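You operate a simulated robot arm through the tools that you are given. There is no shell and no other tool. Be economical: measure what you need, move in short steps, check, and stop when the job is done.

The job below is to be done with a simulated robot arm. You get a single attempt, and the scene is never put back.

JOB
Stand the slim green bottle from the top of the bottling bench beside the green blend card. It goes on the side that lies toward x +0.0, y -1.0 (a direction in the base frame), with about 3 cm between them.
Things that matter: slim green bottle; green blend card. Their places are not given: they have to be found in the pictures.

The check looks at the end state, three seconds after you hand in, the way a careful person would. Anything else that was tipped, shoved, dropped, spilled or broken makes it a failure.

ROBOT AND FRAMES
A 7-joint arm with a two-finger parallel gripper, fixed in place. Base frame: the origin is at the foot of the arm, x ahead of it, y to its left, z up; the work surface is at about z = 0. Units: m, rad, N and s.
With the tool pointing down near the work surface it reaches from about 0.24 to 0.62 m from the base axis. Its first joint turns from -1.152 to 1.152 rad. Payload 2.6 kg.
Tool frame: the origin (TCP) lies between the finger pads and is the grasp point; the fingertips stand 0.03 m ahead of it; z points along the fingers, y is the line along which they close. Largest opening 0.094 m; finger width 0.028, thickness 0.01; the body of the gripper, 0.05 by 0.096 m, starts 0.055 m behind the TCP.
Orientation is that of the tool frame in the base frame, as [roll, pitch, yaw] about the fixed x, y, z axes, in that order (R = Rz(yaw) Ry(pitch) Rx(roll)). With the fingers straight down and closing along the base's y, the tool's x points along the base's -x, its y along +y and its z along -z.

CONTROLS
- The arm moves only by the tool apply_moves. Its argument "increments" is a list of rows, each a list of 7 numbers: the gripper command, from -1 (shut) to 1 (fully open), values between in proportion, then the shift along the tool's x, y, z in cm, then the turn, a rotation vector about the tool's x, y, z in rad. In form: [[jaw, dx, dy, dz, wx, wy, wz], ...]. A call has 1 to 12 rows; each row shifts and turns the commanded pose from where the row before left it, along the tool's axes as they then stand. A row lasts 0.2 s, in which the tool goes at most 0.05 m and 0.15 rad; a call with a longer step from one row to the next is refused whole, and so is a gripper value outside its range. A pose out of reach is approached as far as the arm can. The call stops where the force on the tool passes 40 N (or 10 N more than at its start, if that is more) or the arm is blocked; 0.2 s more then pass. The fingers move at their own pace (about 0.072 m/s each) and stop on an object; they squeeze with about 36 N. The grip force told is the motor's: it shows also when the fingers shut on nothing. Time passes only in rows, and 0.2 s behind the last, so rows that do not move let the fingers close. It gives the time, the measured TCP pose, the force on the tool (base axes), the opening and the grip force at its end, in the units of the frame above (readings bear some noise), and new pictures: "pictures" is both (left out), scene, wrist or none.
- Cameras (640 x 400 px; columns grow to the right, rows downward): "scene" is fixed at [0.0072, 0.4131, 0.5729]; the picture's right is [-0.95, -0.30, 0.00], its down [-0.14, 0.46, -0.88] and it looks along [0.26, -0.84, -0.48] (base axes); focal length 363 px, centre (320, 200). "wrist" rides on the gripper at [-0.037, 0, -0.058] in the tool frame; the picture's right is [0.00, -1.00, 0.00], its down [0.97, 0.00, -0.24] and it looks along [0.24, 0.00, 0.97] (tool axes); focal length 218 px, centre (320, 200).
- measure_at(camera, pixels): for up to 12 pixels [column, row] of the newest picture of that camera ("zoom" is the newest enlarged one), the place [x, y, z] in the base frame of the surface seen there, good to about 0.002 m. The clock stands still meanwhile.
- close_up(camera, box): a new picture of the part [left, top, right, bottom] of that camera's present view, enlarged. The clock stands still meanwhile.
- job_done(): hands the job in; it is judged then, once.

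Go step by step. Measure first, check grasps and placings, and put right what went wrong. The budget is 60 turns and 120 pictures, counting those below and the enlarged ones. Unless the task says otherwise, let go and move clear before handing in, and close with one line.

The tools are called after ">>>" by a JSON object that holds its "name" and its "arguments". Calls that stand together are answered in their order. apply_moves: Moves the arm, as the interface text tells. Its arguments: {"type":"object","properties":{"increments":{"type":"array","items":{"type":"array","items":{"type":"number"}}},"pictures":{"type":"string","enum":["both","scene","wrist","none"]}},"required":["increments"]} The other tools are called the same way: measure_at (camera, pixels) gives the place of the surface under pixels of a picture; close_up (camera, box) takes an enlarged picture of a part of a camera's view; job_done () hands the job in.

At the start:

```text
clock: 0.0
position: [0.3263, -0.2761, 0.2969]
tool_rot: [-3.139, 0.001, 3.14]
ft_force: [0.3, -0.6, -0.3]
gripper_width: 0.0938
gripper_force: 0.1
```

scene: 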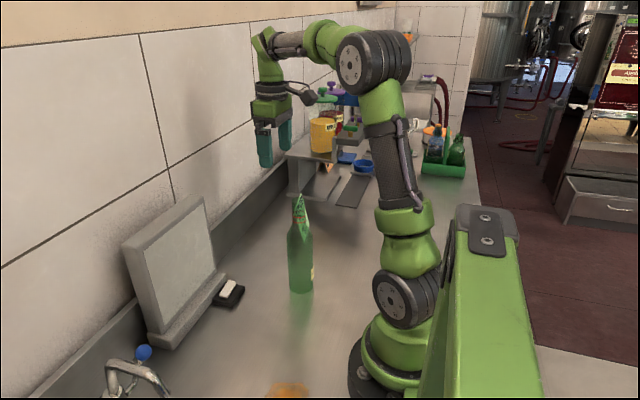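
wrist: 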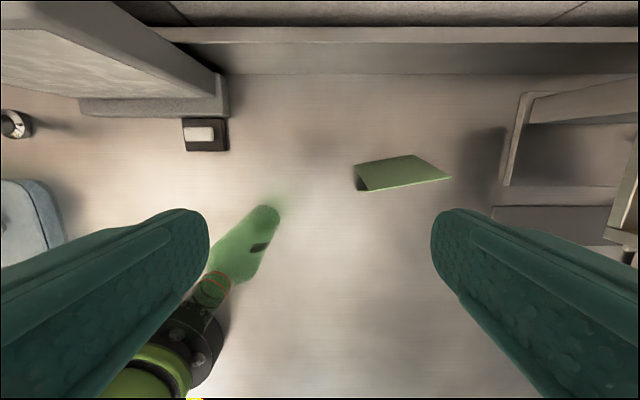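

The scene picture shows a green bottle near (300,250), with a green tent card behind it at (300,215), and more bottles in a crate near (445,150). I'll enlarge both areas and measure points.

>>> {"name": "close_up", "arguments": {"camera": "scene", "box": [230, 80, 480, 310]}}

>>> {"name": "measure_at", "arguments": {"camera": "scene", "pixels": [[300, 280], [300, 250], [292, 250], [311, 250], [299, 200], [303, 215], [301, 290], [320, 250], [434, 150], [456, 152]]}}

>>> {"name": "measure_at", "arguments": {"camera": "wrist", "pixels": [[264, 212], [240, 245], [215, 290], [255, 255], [410, 156], [450, 178], [368, 190], [355, 167], [361, 186], [400, 172], [320, 200], [225, 240]]}}

>>> {"name": "close_up", "arguments": {"camera": "wrist", "box": [160, 100, 480, 300]}}

```text
1.74 times, centred on (355, 195) of scene
```

zoom: 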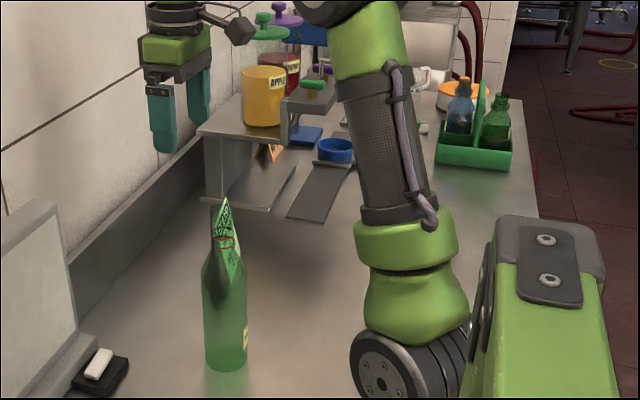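

```text
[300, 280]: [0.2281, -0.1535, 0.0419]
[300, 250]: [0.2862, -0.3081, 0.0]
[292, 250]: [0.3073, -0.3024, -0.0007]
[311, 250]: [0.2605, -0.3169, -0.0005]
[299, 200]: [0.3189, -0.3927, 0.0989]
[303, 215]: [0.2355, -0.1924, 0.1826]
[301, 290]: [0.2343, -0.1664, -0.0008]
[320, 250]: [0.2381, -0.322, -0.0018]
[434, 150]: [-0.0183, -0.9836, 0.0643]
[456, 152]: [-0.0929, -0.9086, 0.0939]
```

```text
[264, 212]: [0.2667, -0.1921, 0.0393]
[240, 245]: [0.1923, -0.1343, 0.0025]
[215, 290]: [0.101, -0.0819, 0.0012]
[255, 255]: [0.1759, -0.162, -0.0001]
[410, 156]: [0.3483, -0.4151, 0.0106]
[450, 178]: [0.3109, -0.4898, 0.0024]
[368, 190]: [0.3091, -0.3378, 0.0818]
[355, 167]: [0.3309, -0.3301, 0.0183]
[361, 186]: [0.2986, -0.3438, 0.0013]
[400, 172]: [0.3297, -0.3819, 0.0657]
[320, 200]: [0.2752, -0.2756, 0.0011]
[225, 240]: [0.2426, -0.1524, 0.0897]
```

```text
2.00 times, centred on (320, 200) of wrist
```

zoom: 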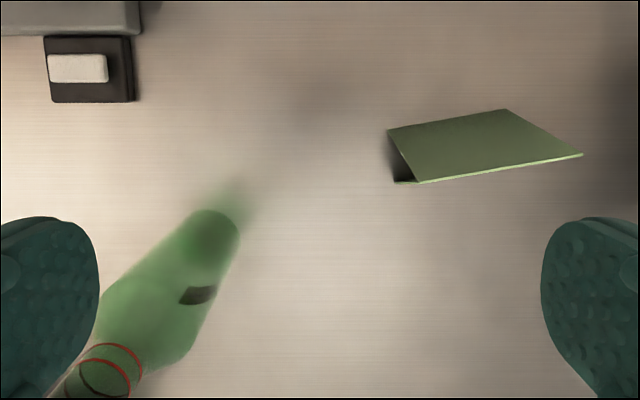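

The bottle stands near (0.235,-0.165), about 0.24 m tall, and the card is a tent near (0.32,-0.39). I'll raise the tool and move over the card so I can see its edges and the free space on its -y side.

>>> {"name": "apply_moves", "arguments": {"increments": [[1, 0, 0, -4, 0, 0, 0], [1, 0, -4, 0, 0, 0, 0], [1, 0, -4, 0, 0, 0, 0], [1, 0, -4, 0, 0, 0, 0], [1, 0, 0, 0, 0, 0, 0]]}}

>>> {"name": "close_up", "arguments": {"camera": "scene", "box": [240, 180, 360, 300]}}

```text
clock: 1.2
position: [0.3262, -0.3954, 0.3357]
tool_rot: [-3.14, -0.001, -3.141]
ft_force: [0.0, -1.3, -1.4]
gripper_width: 0.0938
gripper_force: 0.0
```

scene: 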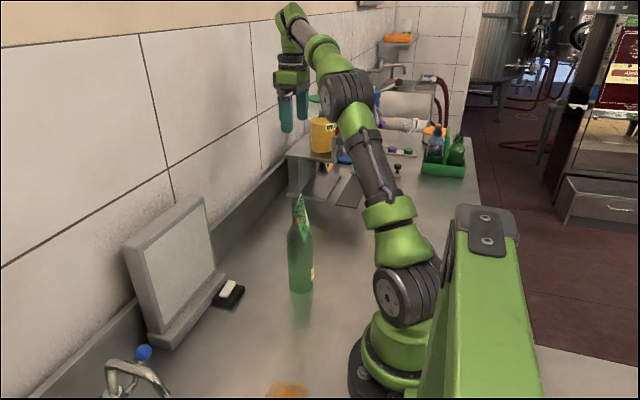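
wrist: 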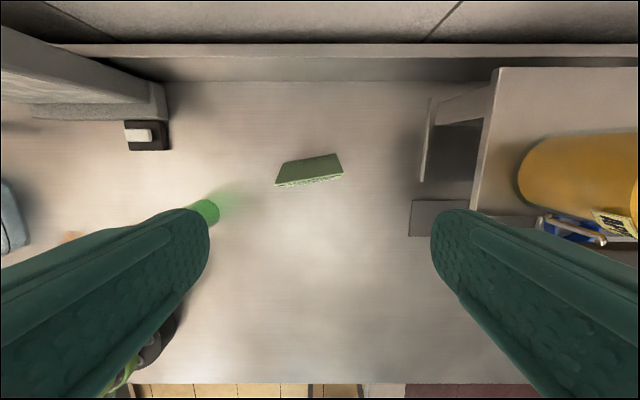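

```text
3.33 times, centred on (300, 240) of scene
```

zoom: 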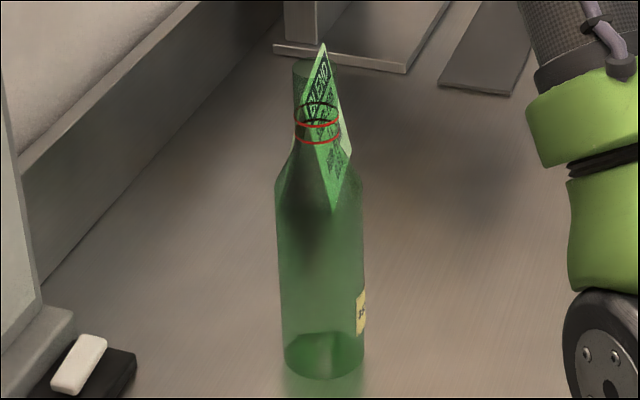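

The bottle is clear in the enlarged view: body about (320,280), red neck rings at (317,125), and the mouth near row 62. I'll measure the bottle surface and take an enlarged wrist view of the card.

>>> {"name": "measure_at", "arguments": {"camera": "zoom", "pixels": [[300, 62], [300, 80], [298, 122], [316, 127], [318, 142], [338, 122], [361, 310], [290, 350], [325, 376], [325, 340], [322, 48], [304, 95]]}}

>>> {"name": "close_up", "arguments": {"camera": "wrist", "box": [180, 120, 500, 320]}}

>>> {"name": "measure_at", "arguments": {"camera": "wrist", "pixels": [[276, 184], [284, 164], [336, 155], [342, 173], [310, 165], [310, 181], [284, 186], [341, 178], [423, 180], [412, 220], [432, 100], [207, 212]]}}

```text
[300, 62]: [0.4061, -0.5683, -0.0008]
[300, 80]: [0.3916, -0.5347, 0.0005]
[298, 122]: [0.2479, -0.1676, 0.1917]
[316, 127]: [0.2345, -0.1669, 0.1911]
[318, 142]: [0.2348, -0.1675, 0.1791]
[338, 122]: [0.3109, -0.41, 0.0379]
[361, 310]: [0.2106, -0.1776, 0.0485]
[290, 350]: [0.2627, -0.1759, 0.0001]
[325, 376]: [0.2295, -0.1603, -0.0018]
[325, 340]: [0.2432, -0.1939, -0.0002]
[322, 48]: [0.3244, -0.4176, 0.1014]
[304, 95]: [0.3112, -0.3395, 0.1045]
```

```text
2.00 times, centred on (340, 220) of wrist
```

zoom: 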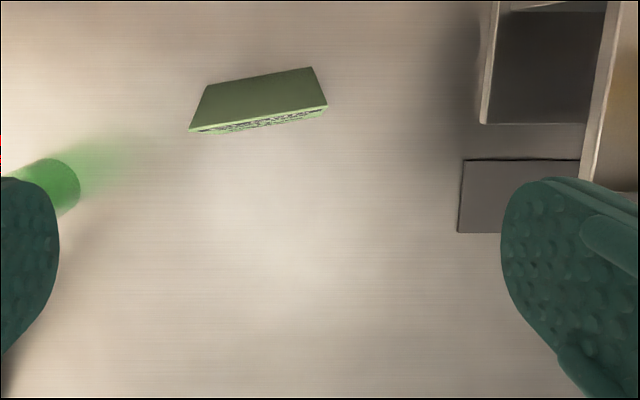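

```text
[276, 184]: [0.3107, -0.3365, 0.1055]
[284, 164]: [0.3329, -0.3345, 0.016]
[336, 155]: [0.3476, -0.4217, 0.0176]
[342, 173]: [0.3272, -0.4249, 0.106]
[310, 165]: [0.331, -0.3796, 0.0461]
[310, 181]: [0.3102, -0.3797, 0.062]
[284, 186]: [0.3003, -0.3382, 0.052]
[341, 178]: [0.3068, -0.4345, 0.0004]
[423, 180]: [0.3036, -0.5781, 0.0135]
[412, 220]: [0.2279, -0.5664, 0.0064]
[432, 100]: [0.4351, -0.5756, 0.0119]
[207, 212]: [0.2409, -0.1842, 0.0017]
```

The card's ridge runs from (0.311,-0.336) to (0.327,-0.425) at z 0.106, so its -y end is near y -0.427. The bottle axis is at about (0.238,-0.181), radius 0.026, with the neck at z 0.17–0.225. I'll move above the bottle now.

>>> {"name": "apply_moves", "arguments": {"increments": [[1, 1.8, 4.3, 0, 0, 0, 0], [1, 1.8, 4.3, 0, 0, 0, 0], [1, 1.8, 4.3, 0, 0, 0, 0], [1, 1.8, 4.3, 0, 0, 0, 0], [1, 1.6, 4.2, 0, 0, 0, 0], [1, 0, 0, 0, 0, 0, 0]]}}

>>> {"name": "close_up", "arguments": {"camera": "wrist", "box": [200, 140, 440, 290]}}

```text
clock: 2.6
position: [0.2377, -0.1803, 0.3365]
tool_rot: [-3.14, 0.0, 3.14]
ft_force: [0.5, -0.3, -0.3]
gripper_width: 0.0939
gripper_force: 0.1
```

scene: 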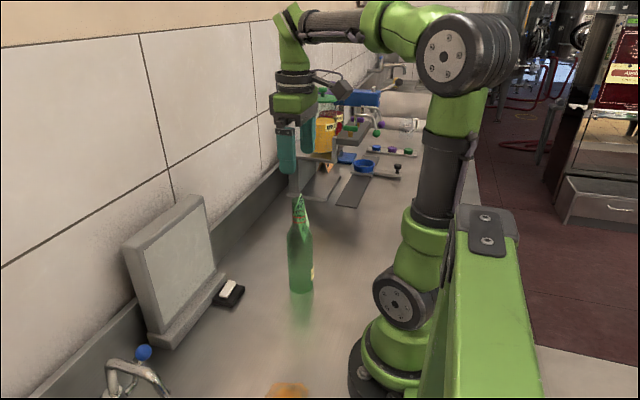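
wrist: 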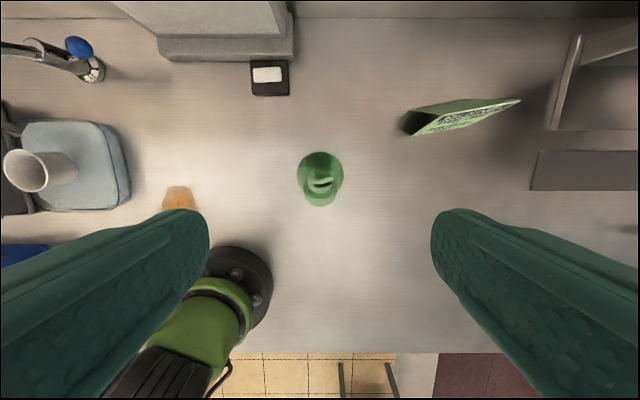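

```text
2.67 times, centred on (320, 215) of wrist
```

zoom: 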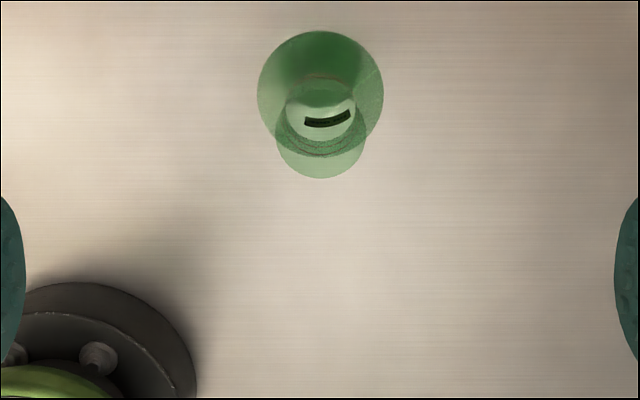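

The mouth is centred at wrist pixel (320,196), which puts it at x≈0.237 and y≈-0.180, directly under the TCP. I'll go down to neck height in two stages and check before closing.

>>> {"name": "apply_moves", "arguments": {"increments": [[1, 0, 0, 3, 0, 0, 0], [1, 0, 0, 3, 0, 0, 0], [1, 0, 0, 3, 0, 0, 0], [1, 0, 0, 2.5, 0, 0, 0], [1, 0, 0, 2.4, 0, 0, 0], [1, 0, 0, 0, 0, 0, 0]]}}

>>> {"name": "close_up", "arguments": {"camera": "scene", "box": [230, 120, 390, 300]}}

```text
clock: 4.0
position: [0.2395, -0.1824, 0.1974]
tool_rot: [-3.141, 0.0, 3.137]
ft_force: [0.6, -0.8, 0.1]
gripper_width: 0.094
gripper_force: 0.0
```

scene: 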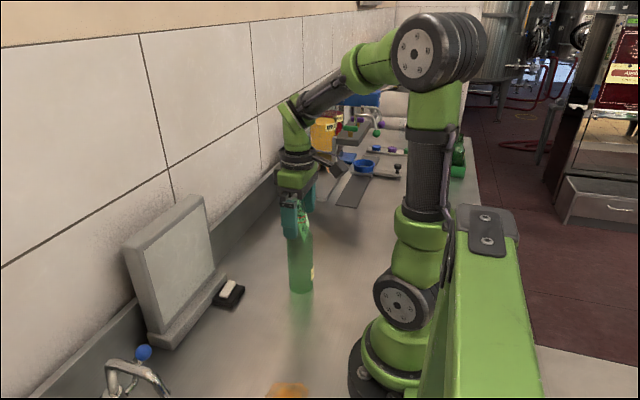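
wrist: 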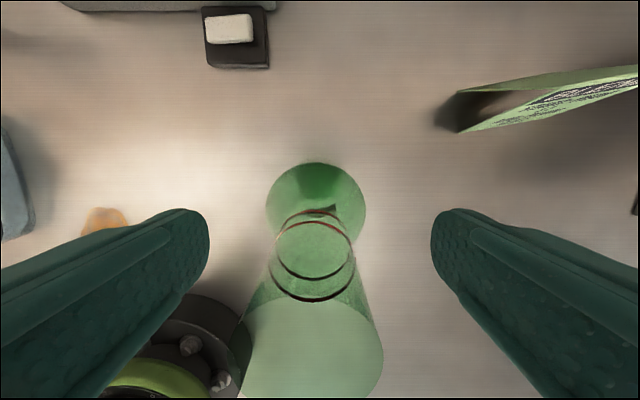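

```text
2.22 times, centred on (310, 210) of scene
```

zoom: 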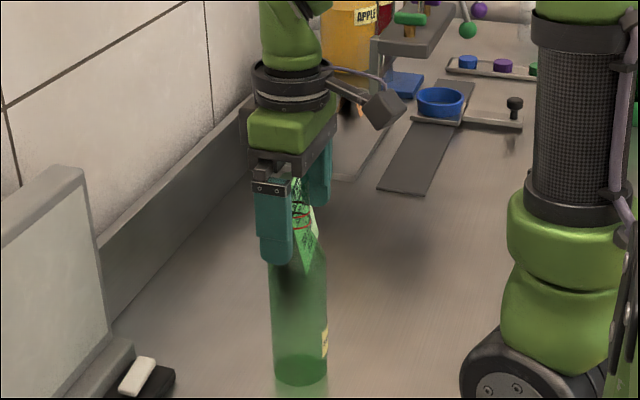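

The neck sits between the fingers: the mouth in the wrist picture is around (312,350) at z≈0.22, with no contact force. I'll close the gripper.

>>> {"name": "apply_moves", "arguments": {"increments": [[0, 0, 0, 0, 0, 0, 0], [-0.4, 0, 0, 0, 0, 0, 0], [-1, 0, 0, 0, 0, 0, 0], [-1, 0, 0, 0, 0, 0, 0], [-1, 0, 0, 0, 0, 0, 0]]}}

```text
clock: 5.2
position: [0.2398, -0.1823, 0.1989]
tool_rot: [-3.141, 0.001, 3.14]
ft_force: [0.0, 1.0, 5.7]
gripper_width: 0.0281
gripper_force: 35.9
```

scene: 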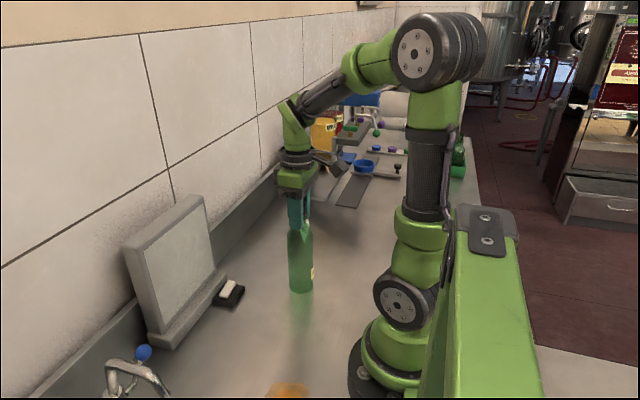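
wrist: 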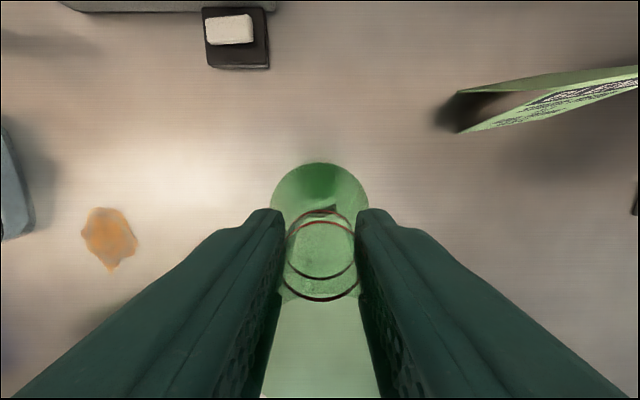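

The grip is firm, 28 mm open with 35.9 N. I'll lift 5 cm and check that the bottle follows.

>>> {"name": "apply_moves", "arguments": {"increments": [[-1, 0, 0, -1, 0, 0, 0], [-1, 0, 0, -2, 0, 0, 0], [-1, 0, 0, -2, 0, 0, 0], [-1, 0, 0, 0, 0, 0, 0]]}}

```text
clock: 6.2
position: [0.239, -0.1809, 0.2466]
tool_rot: [-3.141, 0.001, 3.141]
ft_force: [0.5, 0.2, -1.5]
gripper_width: 0.0253
gripper_force: 36.2
```

scene: 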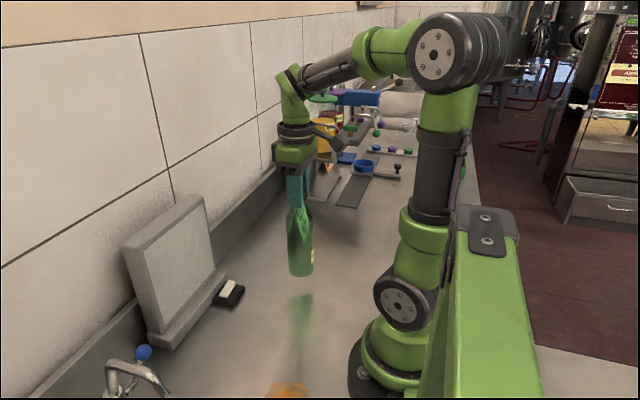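
wrist: 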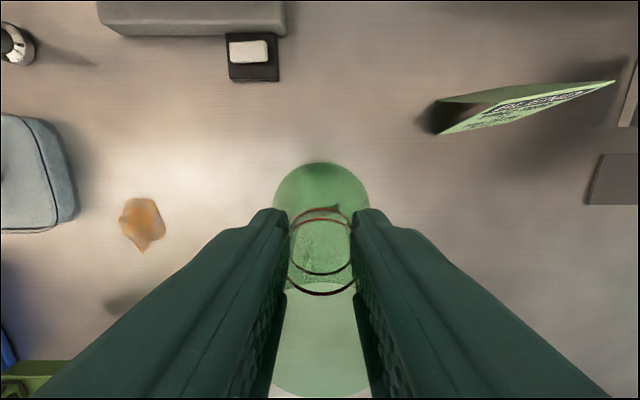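

The bottle is off the bench, but the opening went from 28 to 25 mm, so it may have slipped a little. I'll hold still for a second and see whether it stays put.

>>> {"name": "apply_moves", "arguments": {"increments": [[-1, 0, 0, 0, 0, 0, 0], [-1, 0, 0, 0, 0, 0, 0], [-1, 0, 0, 0, 0, 0, 0], [-1, 0, 0, 0, 0, 0, 0]], "pictures": "wrist"}}

>>> {"name": "close_up", "arguments": {"camera": "scene", "box": [230, 120, 390, 300]}}

```text
clock: 7.2
position: [0.2388, -0.1811, 0.2462]
tool_rot: [3.141, 0.0, 3.139]
ft_force: [-0.6, -0.5, -2.3]
gripper_width: 0.0251
gripper_force: 35.6
```

wrist: 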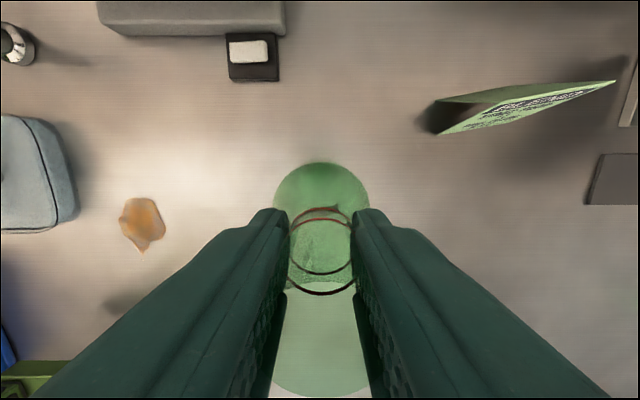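

```text
2.22 times, centred on (310, 210) of scene
```

zoom: 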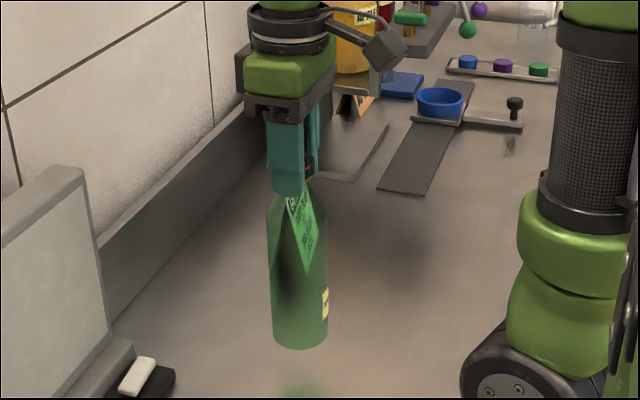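

The reading is steady at 25.1 mm and the bottle hangs upright and still. I'll carry it along -y at x≈0.235, in front of the card, which starts at x≈0.285.

>>> {"name": "apply_moves", "arguments": {"increments": [[-1, 0.3, -1.5, 0, 0, 0, 0], [-1, 0, -2.5, 0, 0, 0, 0], [-1, 0, -2.5, 0, 0, 0, 0], [-1, 0, -2.5, 0, 0, 0, 0], [-1, 0, -2.5, 0, 0, 0, 0], [-1, 0, -2.5, 0, 0, 0, 0], [-1, 0, -2.5, 0, 0, 0, 0], [-1, 0, -2.5, 0, 0, 0, 0], [-1, 0, -2.5, 0, 0, 0, 0], [-1, 0, -1.5, 0, 0, 0, 0], [-1, 0, 0, 0, 0, 0, 0]]}}

```text
clock: 9.6
position: [0.2351, -0.4125, 0.2469]
tool_rot: [-3.141, 0.001, 3.141]
ft_force: [-0.4, -1.0, -1.3]
gripper_width: 0.0251
gripper_force: 35.5
```

scene: 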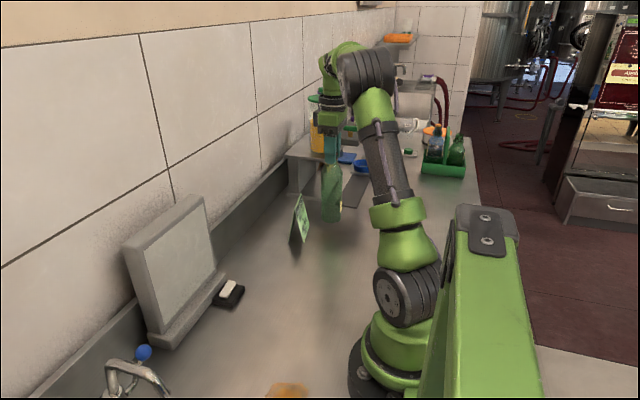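
wrist: 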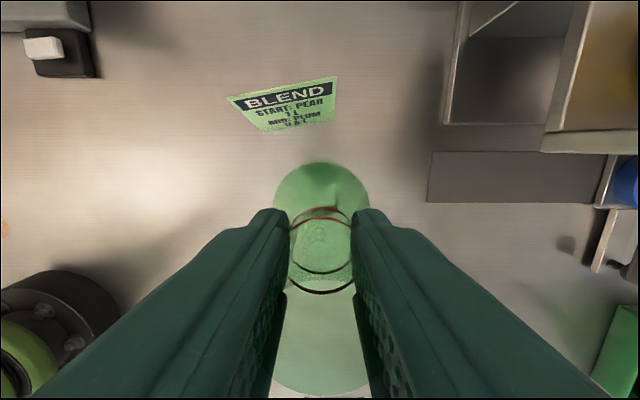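

This is the green BLEND card, with its face in view at wrist (285,105). The card and the space beside it are both clear now, so I'll measure its corners again before the final approach.

>>> {"name": "measure_at", "arguments": {"camera": "wrist", "pixels": [[230, 98], [335, 79], [332, 119], [264, 131], [333, 100], [436, 200], [434, 155], [445, 122], [560, 130], [470, 10]]}}

>>> {"name": "close_up", "arguments": {"camera": "scene", "box": [270, 120, 390, 260]}}

```text
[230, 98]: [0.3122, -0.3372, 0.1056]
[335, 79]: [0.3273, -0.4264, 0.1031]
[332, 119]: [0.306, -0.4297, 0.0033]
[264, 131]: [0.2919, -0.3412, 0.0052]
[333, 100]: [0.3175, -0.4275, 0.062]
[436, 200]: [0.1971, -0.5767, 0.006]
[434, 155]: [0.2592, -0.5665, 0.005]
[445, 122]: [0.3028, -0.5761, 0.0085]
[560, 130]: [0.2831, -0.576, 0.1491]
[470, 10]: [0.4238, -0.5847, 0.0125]
```

```text
2.86 times, centred on (330, 190) of scene
```

zoom: 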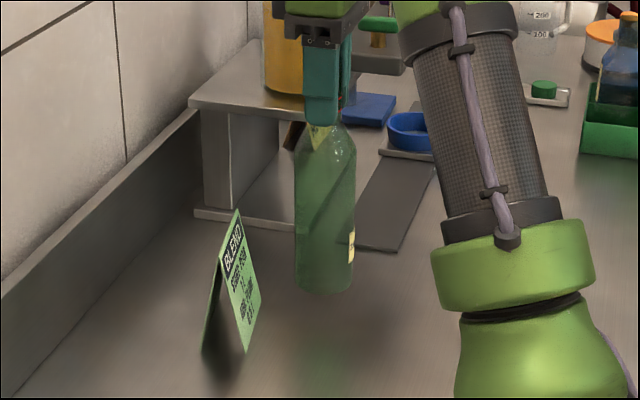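

The card's -y end is at y≈-0.428 around x 0.32, and the shelf edge is at y -0.576. The bottle should go at about (0.320,-0.483). I'll move along -y first, then +x.

>>> {"name": "apply_moves", "arguments": {"increments": [[-1, 0, -1.5, 0, 0, 0, 0], [-1, 0, -2.5, 0, 0, 0, 0], [-1, 0, -2, 0, 0, 0, 0], [-1, 0, -1.05, 0, 0, 0, 0], [-1, -1.5, 0, 0, 0, 0, 0], [-1, -2.5, 0, 0, 0, 0, 0], [-1, -2.5, 0, 0, 0, 0, 0], [-1, -2.1, 0, 0, 0, 0, 0], [-1, 0, 0, 0, 0, 0, 0], [-1, 0, 0, 0, 0, 0, 0]]}}

>>> {"name": "close_up", "arguments": {"camera": "scene", "box": [250, 120, 370, 260]}}

```text
clock: 11.8
position: [0.324, -0.4797, 0.244]
tool_rot: [-3.141, 0.003, -3.141]
ft_force: [1.0, -0.6, -2.4]
gripper_width: 0.025
gripper_force: 35.2
out of reach, approached as far as the arm can: row 8
```

scene: 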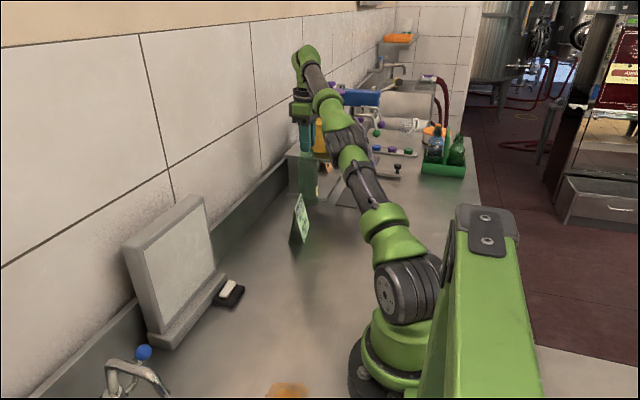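
wrist: 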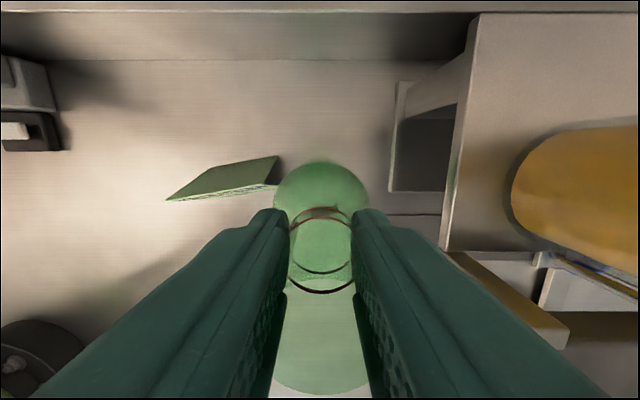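

```text
2.86 times, centred on (310, 190) of scene
```

zoom: 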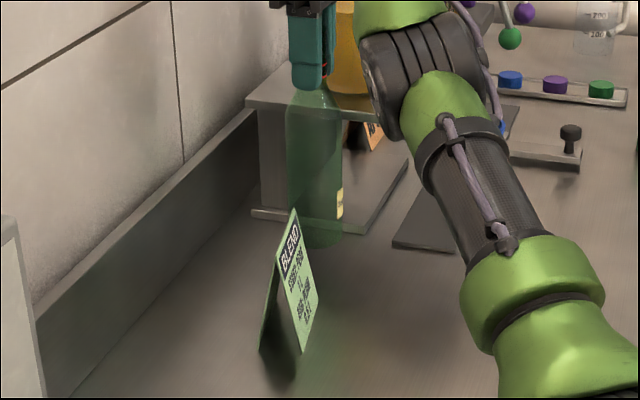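

The arm is near full reach at this height, at (0.324,-0.480) against a target of (0.321,-0.483). Lower down it should reach further, so I'll go down 2.5 cm and read again.

>>> {"name": "apply_moves", "arguments": {"increments": [[-1, 0, 0, 1, 0, 0, 0], [-1, 0, 0, 1, 0, 0, 0], [-1, 0, 0, 0.5, 0, 0, 0], [-1, 0, 0, 0, 0, 0, 0]], "pictures": "wrist"}}

```text
clock: 12.8
position: [0.3287, -0.4847, 0.2229]
tool_rot: [3.14, -0.001, 3.137]
ft_force: [0.0, 0.3, -3.6]
gripper_width: 0.0248
gripper_force: 35.8
out of reach, approached as far as the arm can: row 2
```

wrist: 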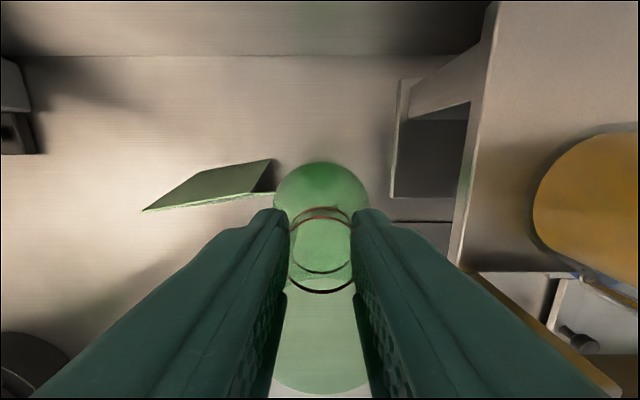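

The TCP is at (0.329,-0.485), about 8 mm too far in x. I'll correct that and read again before touching down.

>>> {"name": "apply_moves", "arguments": {"increments": [[-1, 0.8, 0.1, 0, 0, 0, 0], [-1, 0, 0, 0, 0, 0, 0], [-1, 0, 0, 0, 0, 0, 0]], "pictures": "wrist"}}

```text
clock: 13.6
position: [0.3233, -0.486, 0.2248]
tool_rot: [3.141, 0.002, 3.14]
ft_force: [-0.2, 0.0, -2.8]
gripper_width: 0.025
gripper_force: 36.1
out of reach, approached as far as the arm can: row 1
```

wrist: 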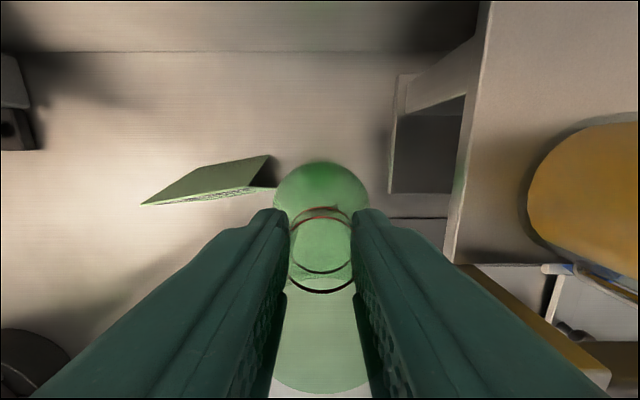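

The TCP is at (0.323,-0.486,0.225), within 3 mm of target. I'll trim that and lower in small steps until I feel contact, which I expect near TCP z≈0.2.

>>> {"name": "apply_moves", "arguments": {"increments": [[-1, 0.2, 0.25, 0.5, 0, 0, 0], [-1, 0, 0, 0.5, 0, 0, 0], [-1, 0, 0, 0.4, 0, 0, 0], [-1, 0, 0, 0, 0, 0, 0], [-1, 0, 0, 0, 0, 0, 0]], "pictures": "both"}}

>>> {"name": "close_up", "arguments": {"camera": "scene", "box": [250, 120, 370, 260]}}

```text
clock: 14.8
position: [0.3257, -0.4901, 0.2125]
tool_rot: [3.14, 0.001, 3.14]
ft_force: [-0.1, 0.9, -2.7]
gripper_width: 0.0251
gripper_force: 36.2
out of reach, approached as far as the arm can: row 1, 3
```

scene: 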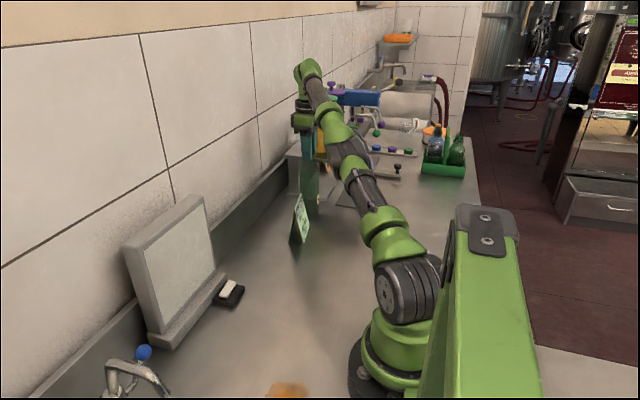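
wrist: 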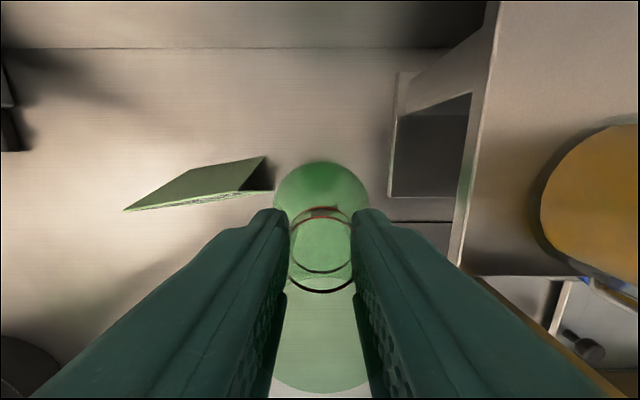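

```text
2.86 times, centred on (310, 190) of scene
```

zoom: 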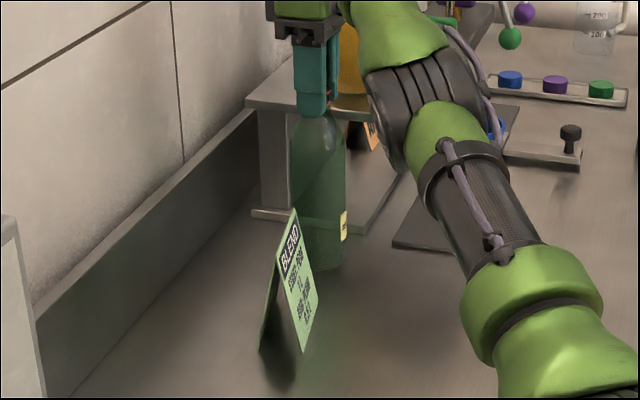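

The arm drifted outward to (0.326,-0.490) because it is at the edge of its reach. I'll bring it back inward at this height and read again.

>>> {"name": "apply_moves", "arguments": {"increments": [[-1, 0.5, 0.7, 0, 0, 0, 0], [-1, 0, 0, 0, 0, 0, 0], [-1, 0, 0, 0, 0, 0, 0]], "pictures": "none"}}

```text
clock: 15.6
position: [0.3231, -0.4902, 0.2157]
tool_rot: [-3.141, 0.002, 3.14]
ft_force: [0.3, -0.1, -2.2]
gripper_width: 0.025
gripper_force: 36.1
out of reach, approached as far as the arm can: row 1
```

The arm hardly answered that correction. I'll try a larger inward step in y to see how the commanded and actual poses relate.

>>> {"name": "apply_moves", "arguments": {"increments": [[-1, 0, 0.7, 0, 0, 0, 0], [-1, 0, 0, 0, 0, 0, 0], [-1, 0, 0, 0, 0, 0, 0]], "pictures": "none"}}

```text
clock: 16.4
position: [0.3276, -0.4873, 0.2172]
tool_rot: [3.14, -0.003, 3.141]
ft_force: [0.4, 0.1, -2.6]
gripper_width: 0.025
gripper_force: 35.6
out of reach, approached as far as the arm can: row 1
```

The radius stays near 0.587 m, so the elbow looks locked straight. I'll back off along base -x, which runs parallel to the card's end and is clear of it, to bend the elbow again.

>>> {"name": "apply_moves", "arguments": {"increments": [[-1, 1.5, 0, -0.5, 0, 0, 0], [-1, 1.5, 0, -0.5, 0, 0, 0], [-1, 1.5, 0, 0, 0, 0, 0], [-1, 0, 0, 0, 0, 0, 0], [-1, 0, 0, 0, 0, 0, 0]], "pictures": "both"}}

```text
clock: 17.6
position: [0.2904, -0.5032, 0.2351]
tool_rot: [3.141, -0.001, 3.139]
ft_force: [0.0, 0.4, -2.2]
gripper_width: 0.025
gripper_force: 35.9
out of reach, approached as far as the arm can: row 1, 2, 3
```

scene: 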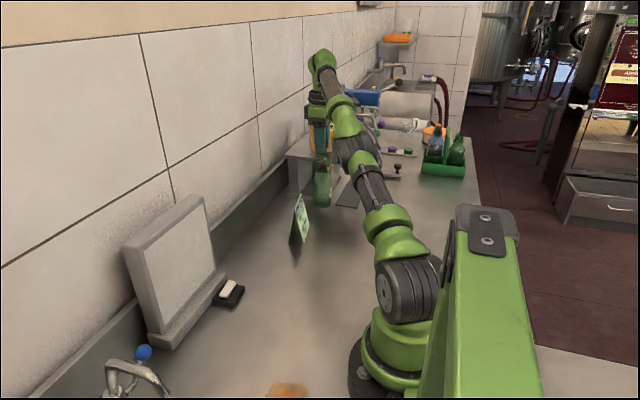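
wrist: 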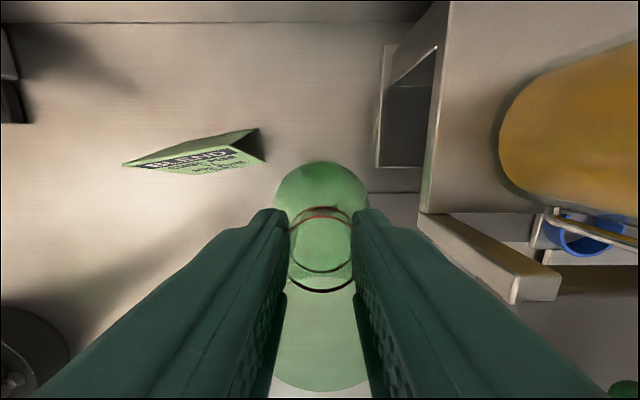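

It is sliding along the reach boundary (radius 0.581), which confirms the straight elbow. I'll take a larger step directly inward, since the area toward (0.27,-0.47) is clear of the card.

>>> {"name": "apply_moves", "arguments": {"increments": [[-1, 2.2, 2.6, 0, 0, 0, 0], [-1, 0, 0, 0, 0, 0, 0], [-1, 0, 0, 0, 0, 0, 0]], "pictures": "wrist"}}

```text
clock: 18.4
position: [0.2872, -0.5026, 0.2384]
tool_rot: [3.14, -0.001, -3.141]
ft_force: [0.6, 0.0, -2.4]
gripper_width: 0.0248
gripper_force: 35.9
out of reach, approached as far as the arm can: row 1
```

wrist: 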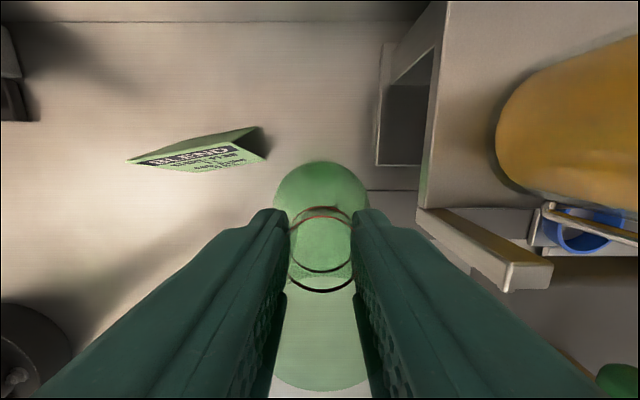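

It is still on the boundary. Lowering should bend the elbow, so I'll first climb along the boundary and then come down and inward together.

>>> {"name": "apply_moves", "arguments": {"increments": [[-1, 0.6, 1.0, -2, 0, 0, 0], [-1, 0.6, 1.0, -2, 0, 0, 0], [-1, 1.0, 1.5, 1.5, 0, 0, 0], [-1, 1.0, 1.5, 1.5, 0, 0, 0], [-1, 0, 0, 0, 0, 0, 0]], "pictures": "wrist"}}

```text
clock: 19.6
position: [0.2797, -0.4895, 0.277]
tool_rot: [3.141, 0.001, -3.141]
ft_force: [-0.4, 0.7, -2.6]
gripper_width: 0.0249
gripper_force: 35.6
out of reach, approached as far as the arm can: row 1, 3, 4
```

wrist: 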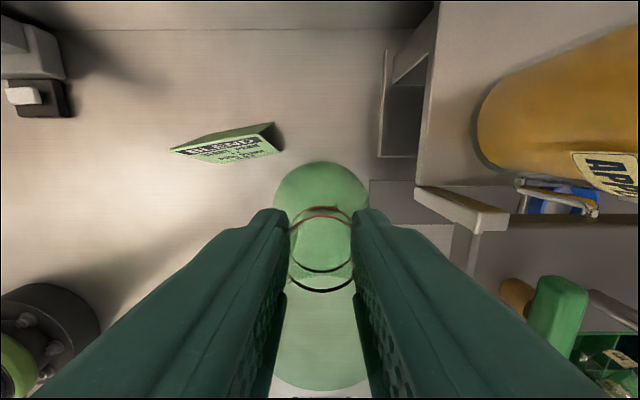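

Steps up and inward do solve (row 2 did), while down and inward runs straight along the arm and stalls. I'll take larger up-and-inward steps to unlock the elbow, which also raises the bottle above card height.

>>> {"name": "apply_moves", "arguments": {"increments": [[-1, 1.0, 1.4, -2, 0, 0, 0], [-1, 1.0, 1.4, -2, 0, 0, 0], [-1, 1.0, 1.4, -1, 0, 0, 0], [-1, 0, 0, 0, 0, 0, 0]], "pictures": "scene"}}

```text
clock: 20.6
position: [0.2595, -0.4738, 0.3246]
tool_rot: [3.141, 0.001, 3.142]
ft_force: [0.4, 0.5, -2.8]
gripper_width: 0.0251
gripper_force: 36.5
out of reach, approached as far as the arm can: row 1, 2, 3
```

scene: 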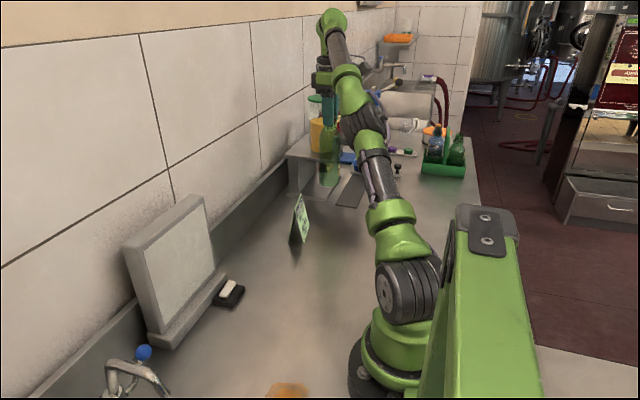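

It is still on the boundary (radius 0.540), but the bottle is now above card height. I'll send several successive inward steps away from everything so the solver can work its way off the straight elbow.

>>> {"name": "apply_moves", "arguments": {"increments": [[-1, 1.0, 1.5, 0, 0, 0, 0], [-1, 1.0, 1.5, 0, 0, 0, 0], [-1, 1.0, 1.5, 0, 0, 0, 0], [-1, 0.5, 1.0, 0, 0, 0, 0], [-1, 0, 0, 0, 0, 0, 0]], "pictures": "scene"}}

```text
clock: 21.8
position: [0.2245, -0.4193, 0.3234]
tool_rot: [3.14, 0.0, 3.14]
ft_force: [-0.2, 0.9, -2.3]
gripper_width: 0.0247
gripper_force: 36.4
out of reach, approached as far as the arm can: row 1
```

scene: 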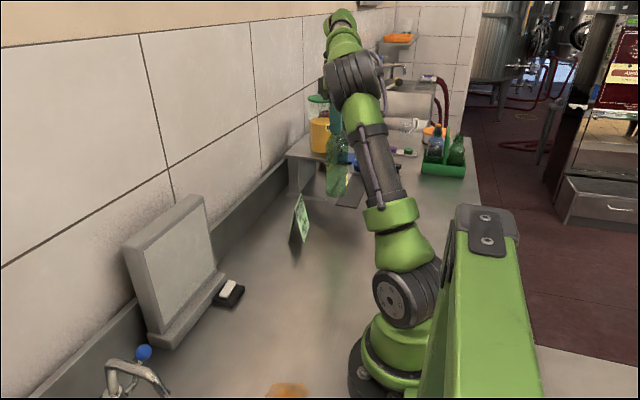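

The elbow is bent again: TCP (0.225,-0.419,0.323), tracking exactly. This time I'll lower to z≈0.216 first, where the arm reaches further, and then slide -y and +x.

>>> {"name": "apply_moves", "arguments": {"increments": [[-1, 0, 0, 2.5, 0, 0, 0], [-1, 0, 0, 2.5, 0, 0, 0], [-1, 0, 0, 2.5, 0, 0, 0], [-1, 0, 0, 2.0, 0, 0, 0], [-1, 0, 0, 1.2, 0, 0, 0], [-1, 0, -2, 0, 0, 0, 0], [-1, 0, -2.2, 0, 0, 0, 0], [-1, 0, -2, 0, 0, 0, 0], [-1, 0, 0, 0, 0, 0, 0]], "pictures": "both"}}

>>> {"name": "close_up", "arguments": {"camera": "scene", "box": [270, 120, 390, 260]}}

```text
clock: 23.8
position: [0.224, -0.4806, 0.216]
tool_rot: [-3.141, -0.002, 3.14]
ft_force: [-1.1, -0.5, -1.7]
gripper_width: 0.025
gripper_force: 36.2
```

scene: 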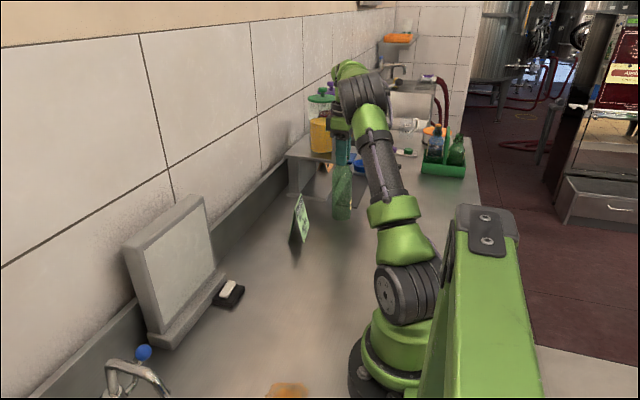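
wrist: 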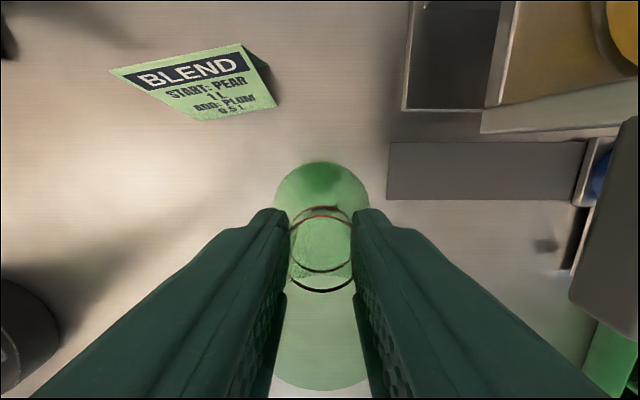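

```text
2.86 times, centred on (330, 190) of scene
```

zoom: 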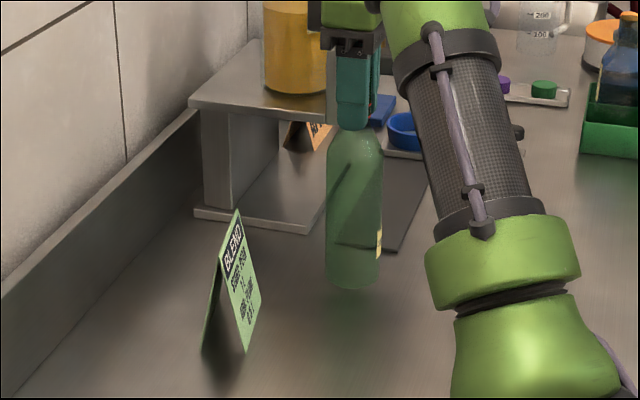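

Tracking is exact at (0.224,-0.481,0.216) and the way ahead is clear. I'll slide +x to 0.318.

>>> {"name": "apply_moves", "arguments": {"increments": [[-1, -2, 0, 0, 0, 0, 0], [-1, -2, 0, 0, 0, 0, 0], [-1, -2, 0, 0, 0, 0, 0], [-1, -2, 0, 0, 0, 0, 0], [-1, -1.2, 0, 0.2, 0, 0, 0], [-1, 0, 0, 0, 0, 0, 0], [-1, 0, 0, 0, 0, 0, 0]], "pictures": "both"}}

```text
clock: 25.4
position: [0.3153, -0.4815, 0.2142]
tool_rot: [3.141, 0.0, 3.14]
ft_force: [0.2, 0.3, -1.9]
gripper_width: 0.0251
gripper_force: 36.4
```

scene: 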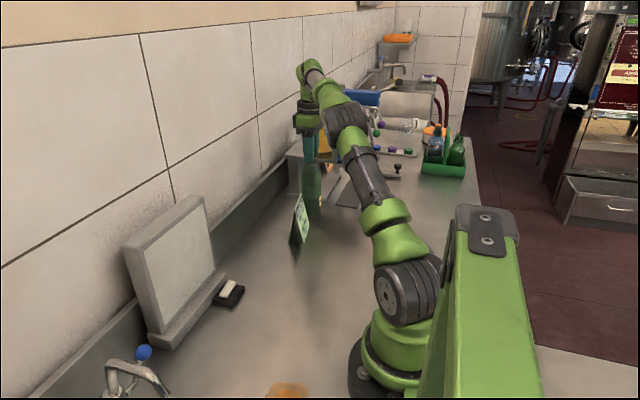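
wrist: 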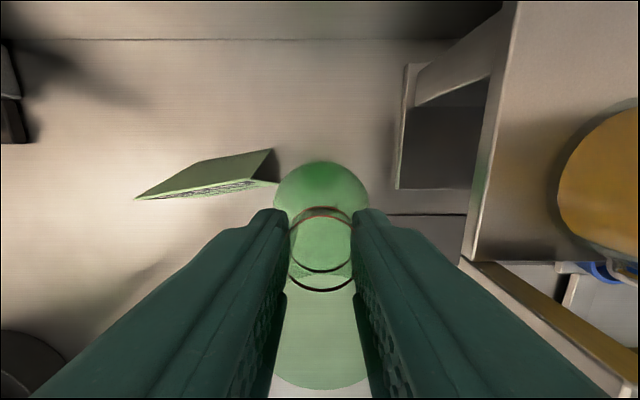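

At (0.315,-0.482,0.214) nothing was reported out of reach. I'll lower in 2–3 mm steps, watching the force for contact.

>>> {"name": "apply_moves", "arguments": {"increments": [[-1, 0, 0, 0.3, 0, 0, 0], [-1, -0.2, 0, 0.3, 0, 0, 0], [-1, 0, 0, 0, 0, 0, 0]], "pictures": "none"}}

>>> {"name": "close_up", "arguments": {"camera": "scene", "box": [270, 150, 350, 250]}}

```text
clock: 26.2
position: [0.3176, -0.4812, 0.2088]
tool_rot: [-3.141, -0.001, 3.141]
ft_force: [0.8, -0.4, -1.8]
gripper_width: 0.0249
gripper_force: 36.2
```

```text
4.00 times, centred on (310, 200) of scene
```

zoom: 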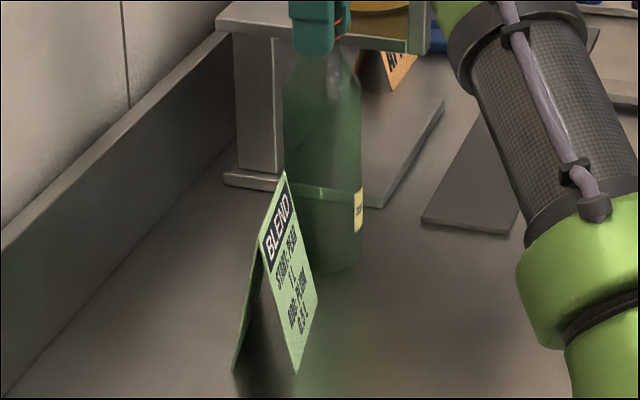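

>>> {"name": "apply_moves", "arguments": {"increments": [[-1, 0, 0, 0.2, 0, 0, 0], [-1, 0, 0, 0.2, 0, 0, 0], [-1, 0, 0, 0, 0, 0, 0]], "pictures": "none"}}

```text
clock: 27.0
position: [0.3171, -0.4809, 0.2039]
tool_rot: [-3.141, 0.001, 3.139]
ft_force: [-0.3, 0.5, -2.6]
gripper_width: 0.0251
gripper_force: 35.5
```

There is still no contact at z 0.204, with the force at -2.6 N (just the bottle's weight). I'll continue in 2 mm steps.

>>> {"name": "apply_moves", "arguments": {"increments": [[-1, 0, 0, 0.2, 0, 0, 0], [-1, 0, 0, 0, 0, 0, 0]], "pictures": "none"}}

>>> {"name": "apply_moves", "arguments": {"increments": [[-1, 0, 0, 0.2, 0, 0, 0], [-1, 0, 0, 0, 0, 0, 0]], "pictures": "none"}}

```text
clock: 27.6
position: [0.3175, -0.4815, 0.2019]
tool_rot: [3.141, 0.0, 3.141]
ft_force: [0.3, 0.2, -2.2]
gripper_width: 0.0252
gripper_force: 35.9
```

```text
clock: 28.2
position: [0.3173, -0.4809, 0.202]
tool_rot: [3.141, 0.001, 3.139]
ft_force: [-2.1, 2.4, 6.6]
gripper_width: 0.0249
gripper_force: 35.9
```

The bottle touched the bench: the force is now +6.6 N and z stopped at 0.202. I'll open the jaws and look before withdrawing.

>>> {"name": "apply_moves", "arguments": {"increments": [[-0.3, 0, 0, 0, 0, 0, 0], [0, 0, 0, 0, 0, 0, 0], [0.4, 0, 0, 0, 0, 0, 0], [0.4, 0, 0, 0, 0, 0, 0]], "pictures": "both"}}

```text
clock: 29.2
position: [0.3176, -0.4815, 0.2007]
tool_rot: [-3.14, 0.002, 3.139]
ft_force: [-0.1, 0.4, -0.4]
gripper_width: 0.066
gripper_force: 0.0
```

scene: 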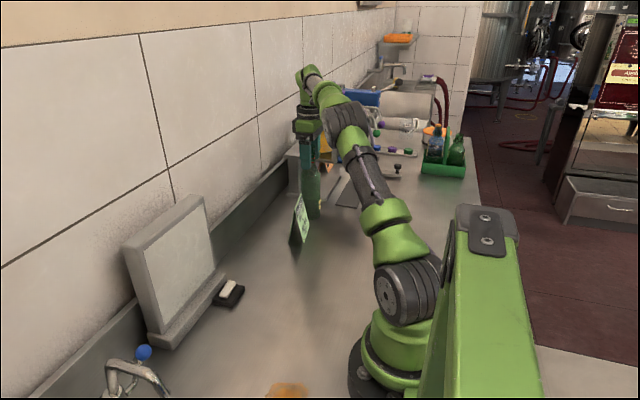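
wrist: 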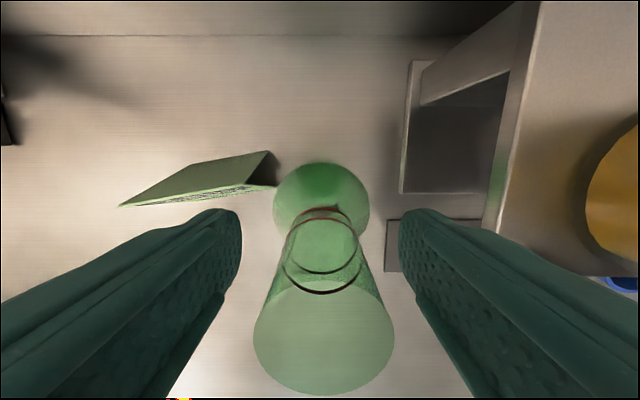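

The bottle stands on its own between the open fingers, with no force reading. I'll rise straight up 3 cm within reach, then up and back in -x, the direction the fingers leave free.

>>> {"name": "apply_moves", "arguments": {"increments": [[0.6, 0, 0, -1, 0, 0, 0], [0.6, 0, 0, -1, 0, 0, 0], [0.6, 0, 0, -1, 0, 0, 0], [0.6, 1.2, 0, -1, 0, 0, 0], [0.6, 1.5, 0, -1.2, 0, 0, 0], [0.6, 1.5, 0, -1, 0, 0, 0], [0.6, 1.5, 0, -0.5, 0, 0, 0], [0.6, 0, 0, 0, 0, 0, 0]], "pictures": "both"}}

```text
clock: 31.0
position: [0.2618, -0.4826, 0.2663]
tool_rot: [3.14, 0.001, -3.141]
ft_force: [-0.1, -0.8, 0.1]
gripper_width: 0.0753
gripper_force: 0.1
```

scene: 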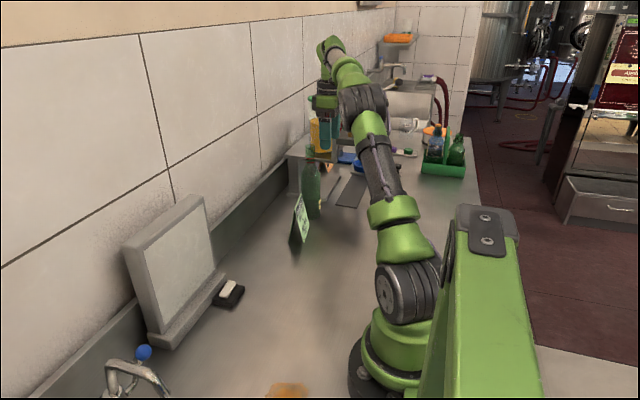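
wrist: 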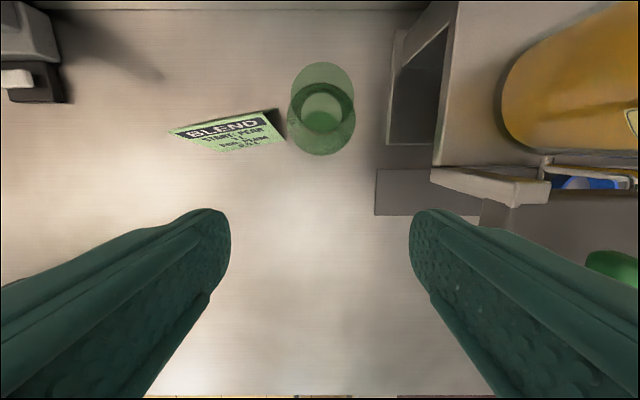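

The fingers are clear and the bottle is upright. I'll back away further and check the gap in enlarged views.

>>> {"name": "apply_moves", "arguments": {"increments": [[0.6, 2, 1.5, -1, 0, 0, 0], [0.6, 1, 2.5, -1, 0, 0, 0], [0.6, 0, 2.5, -1, 0, 0, 0], [0.6, 0, 2.5, -1, 0, 0, 0], [0.6, 0, 0, 0, 0, 0, 0]], "pictures": "both"}}

>>> {"name": "close_up", "arguments": {"camera": "scene", "box": [270, 150, 350, 250]}}

>>> {"name": "measure_at", "arguments": {"camera": "zoom", "pixels": [[285, 176], [317, 298], [297, 370], [330, 290], [340, 272], [357, 210], [300, 150], [345, 150]]}}

```text
clock: 32.2
position: [0.2322, -0.39, 0.3069]
tool_rot: [3.141, 0.0, -3.14]
ft_force: [0.2, 0.3, 0.4]
gripper_width: 0.075
gripper_force: 0.1
```

scene: 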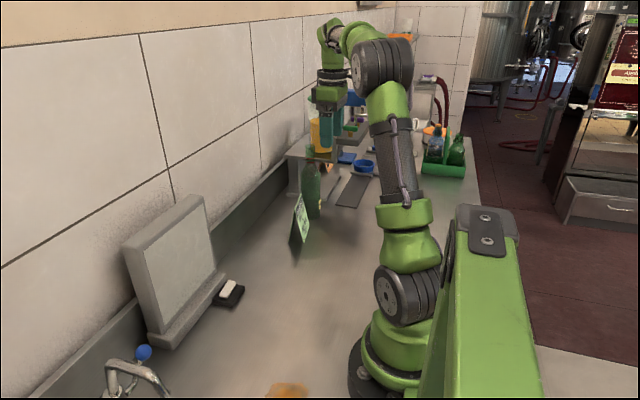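
wrist: 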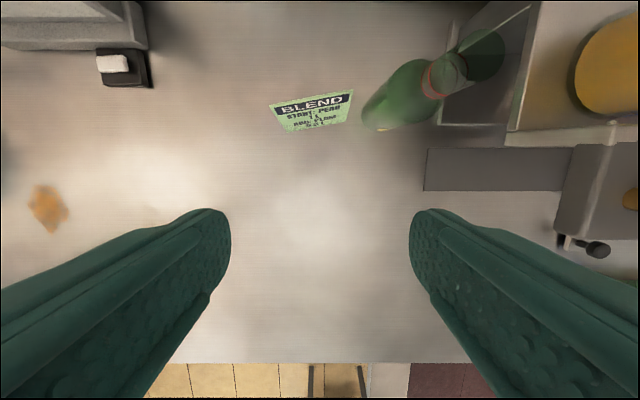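

```text
4.00 times, centred on (310, 200) of scene
```

zoom: 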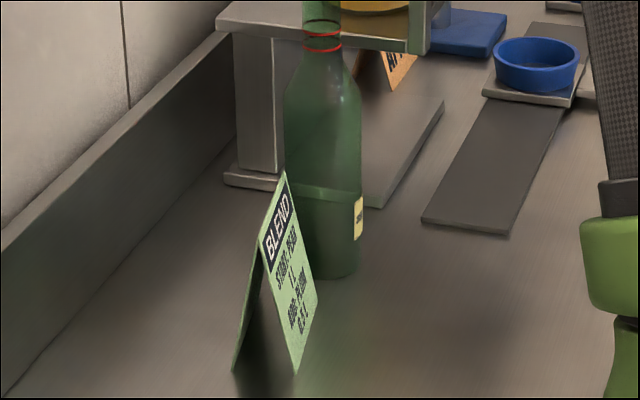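

```text
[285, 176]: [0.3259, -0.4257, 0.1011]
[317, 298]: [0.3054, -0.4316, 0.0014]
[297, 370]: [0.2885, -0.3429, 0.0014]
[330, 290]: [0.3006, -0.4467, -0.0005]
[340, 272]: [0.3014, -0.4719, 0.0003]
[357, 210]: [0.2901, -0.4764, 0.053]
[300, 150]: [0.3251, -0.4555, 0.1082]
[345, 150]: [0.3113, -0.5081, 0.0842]
```

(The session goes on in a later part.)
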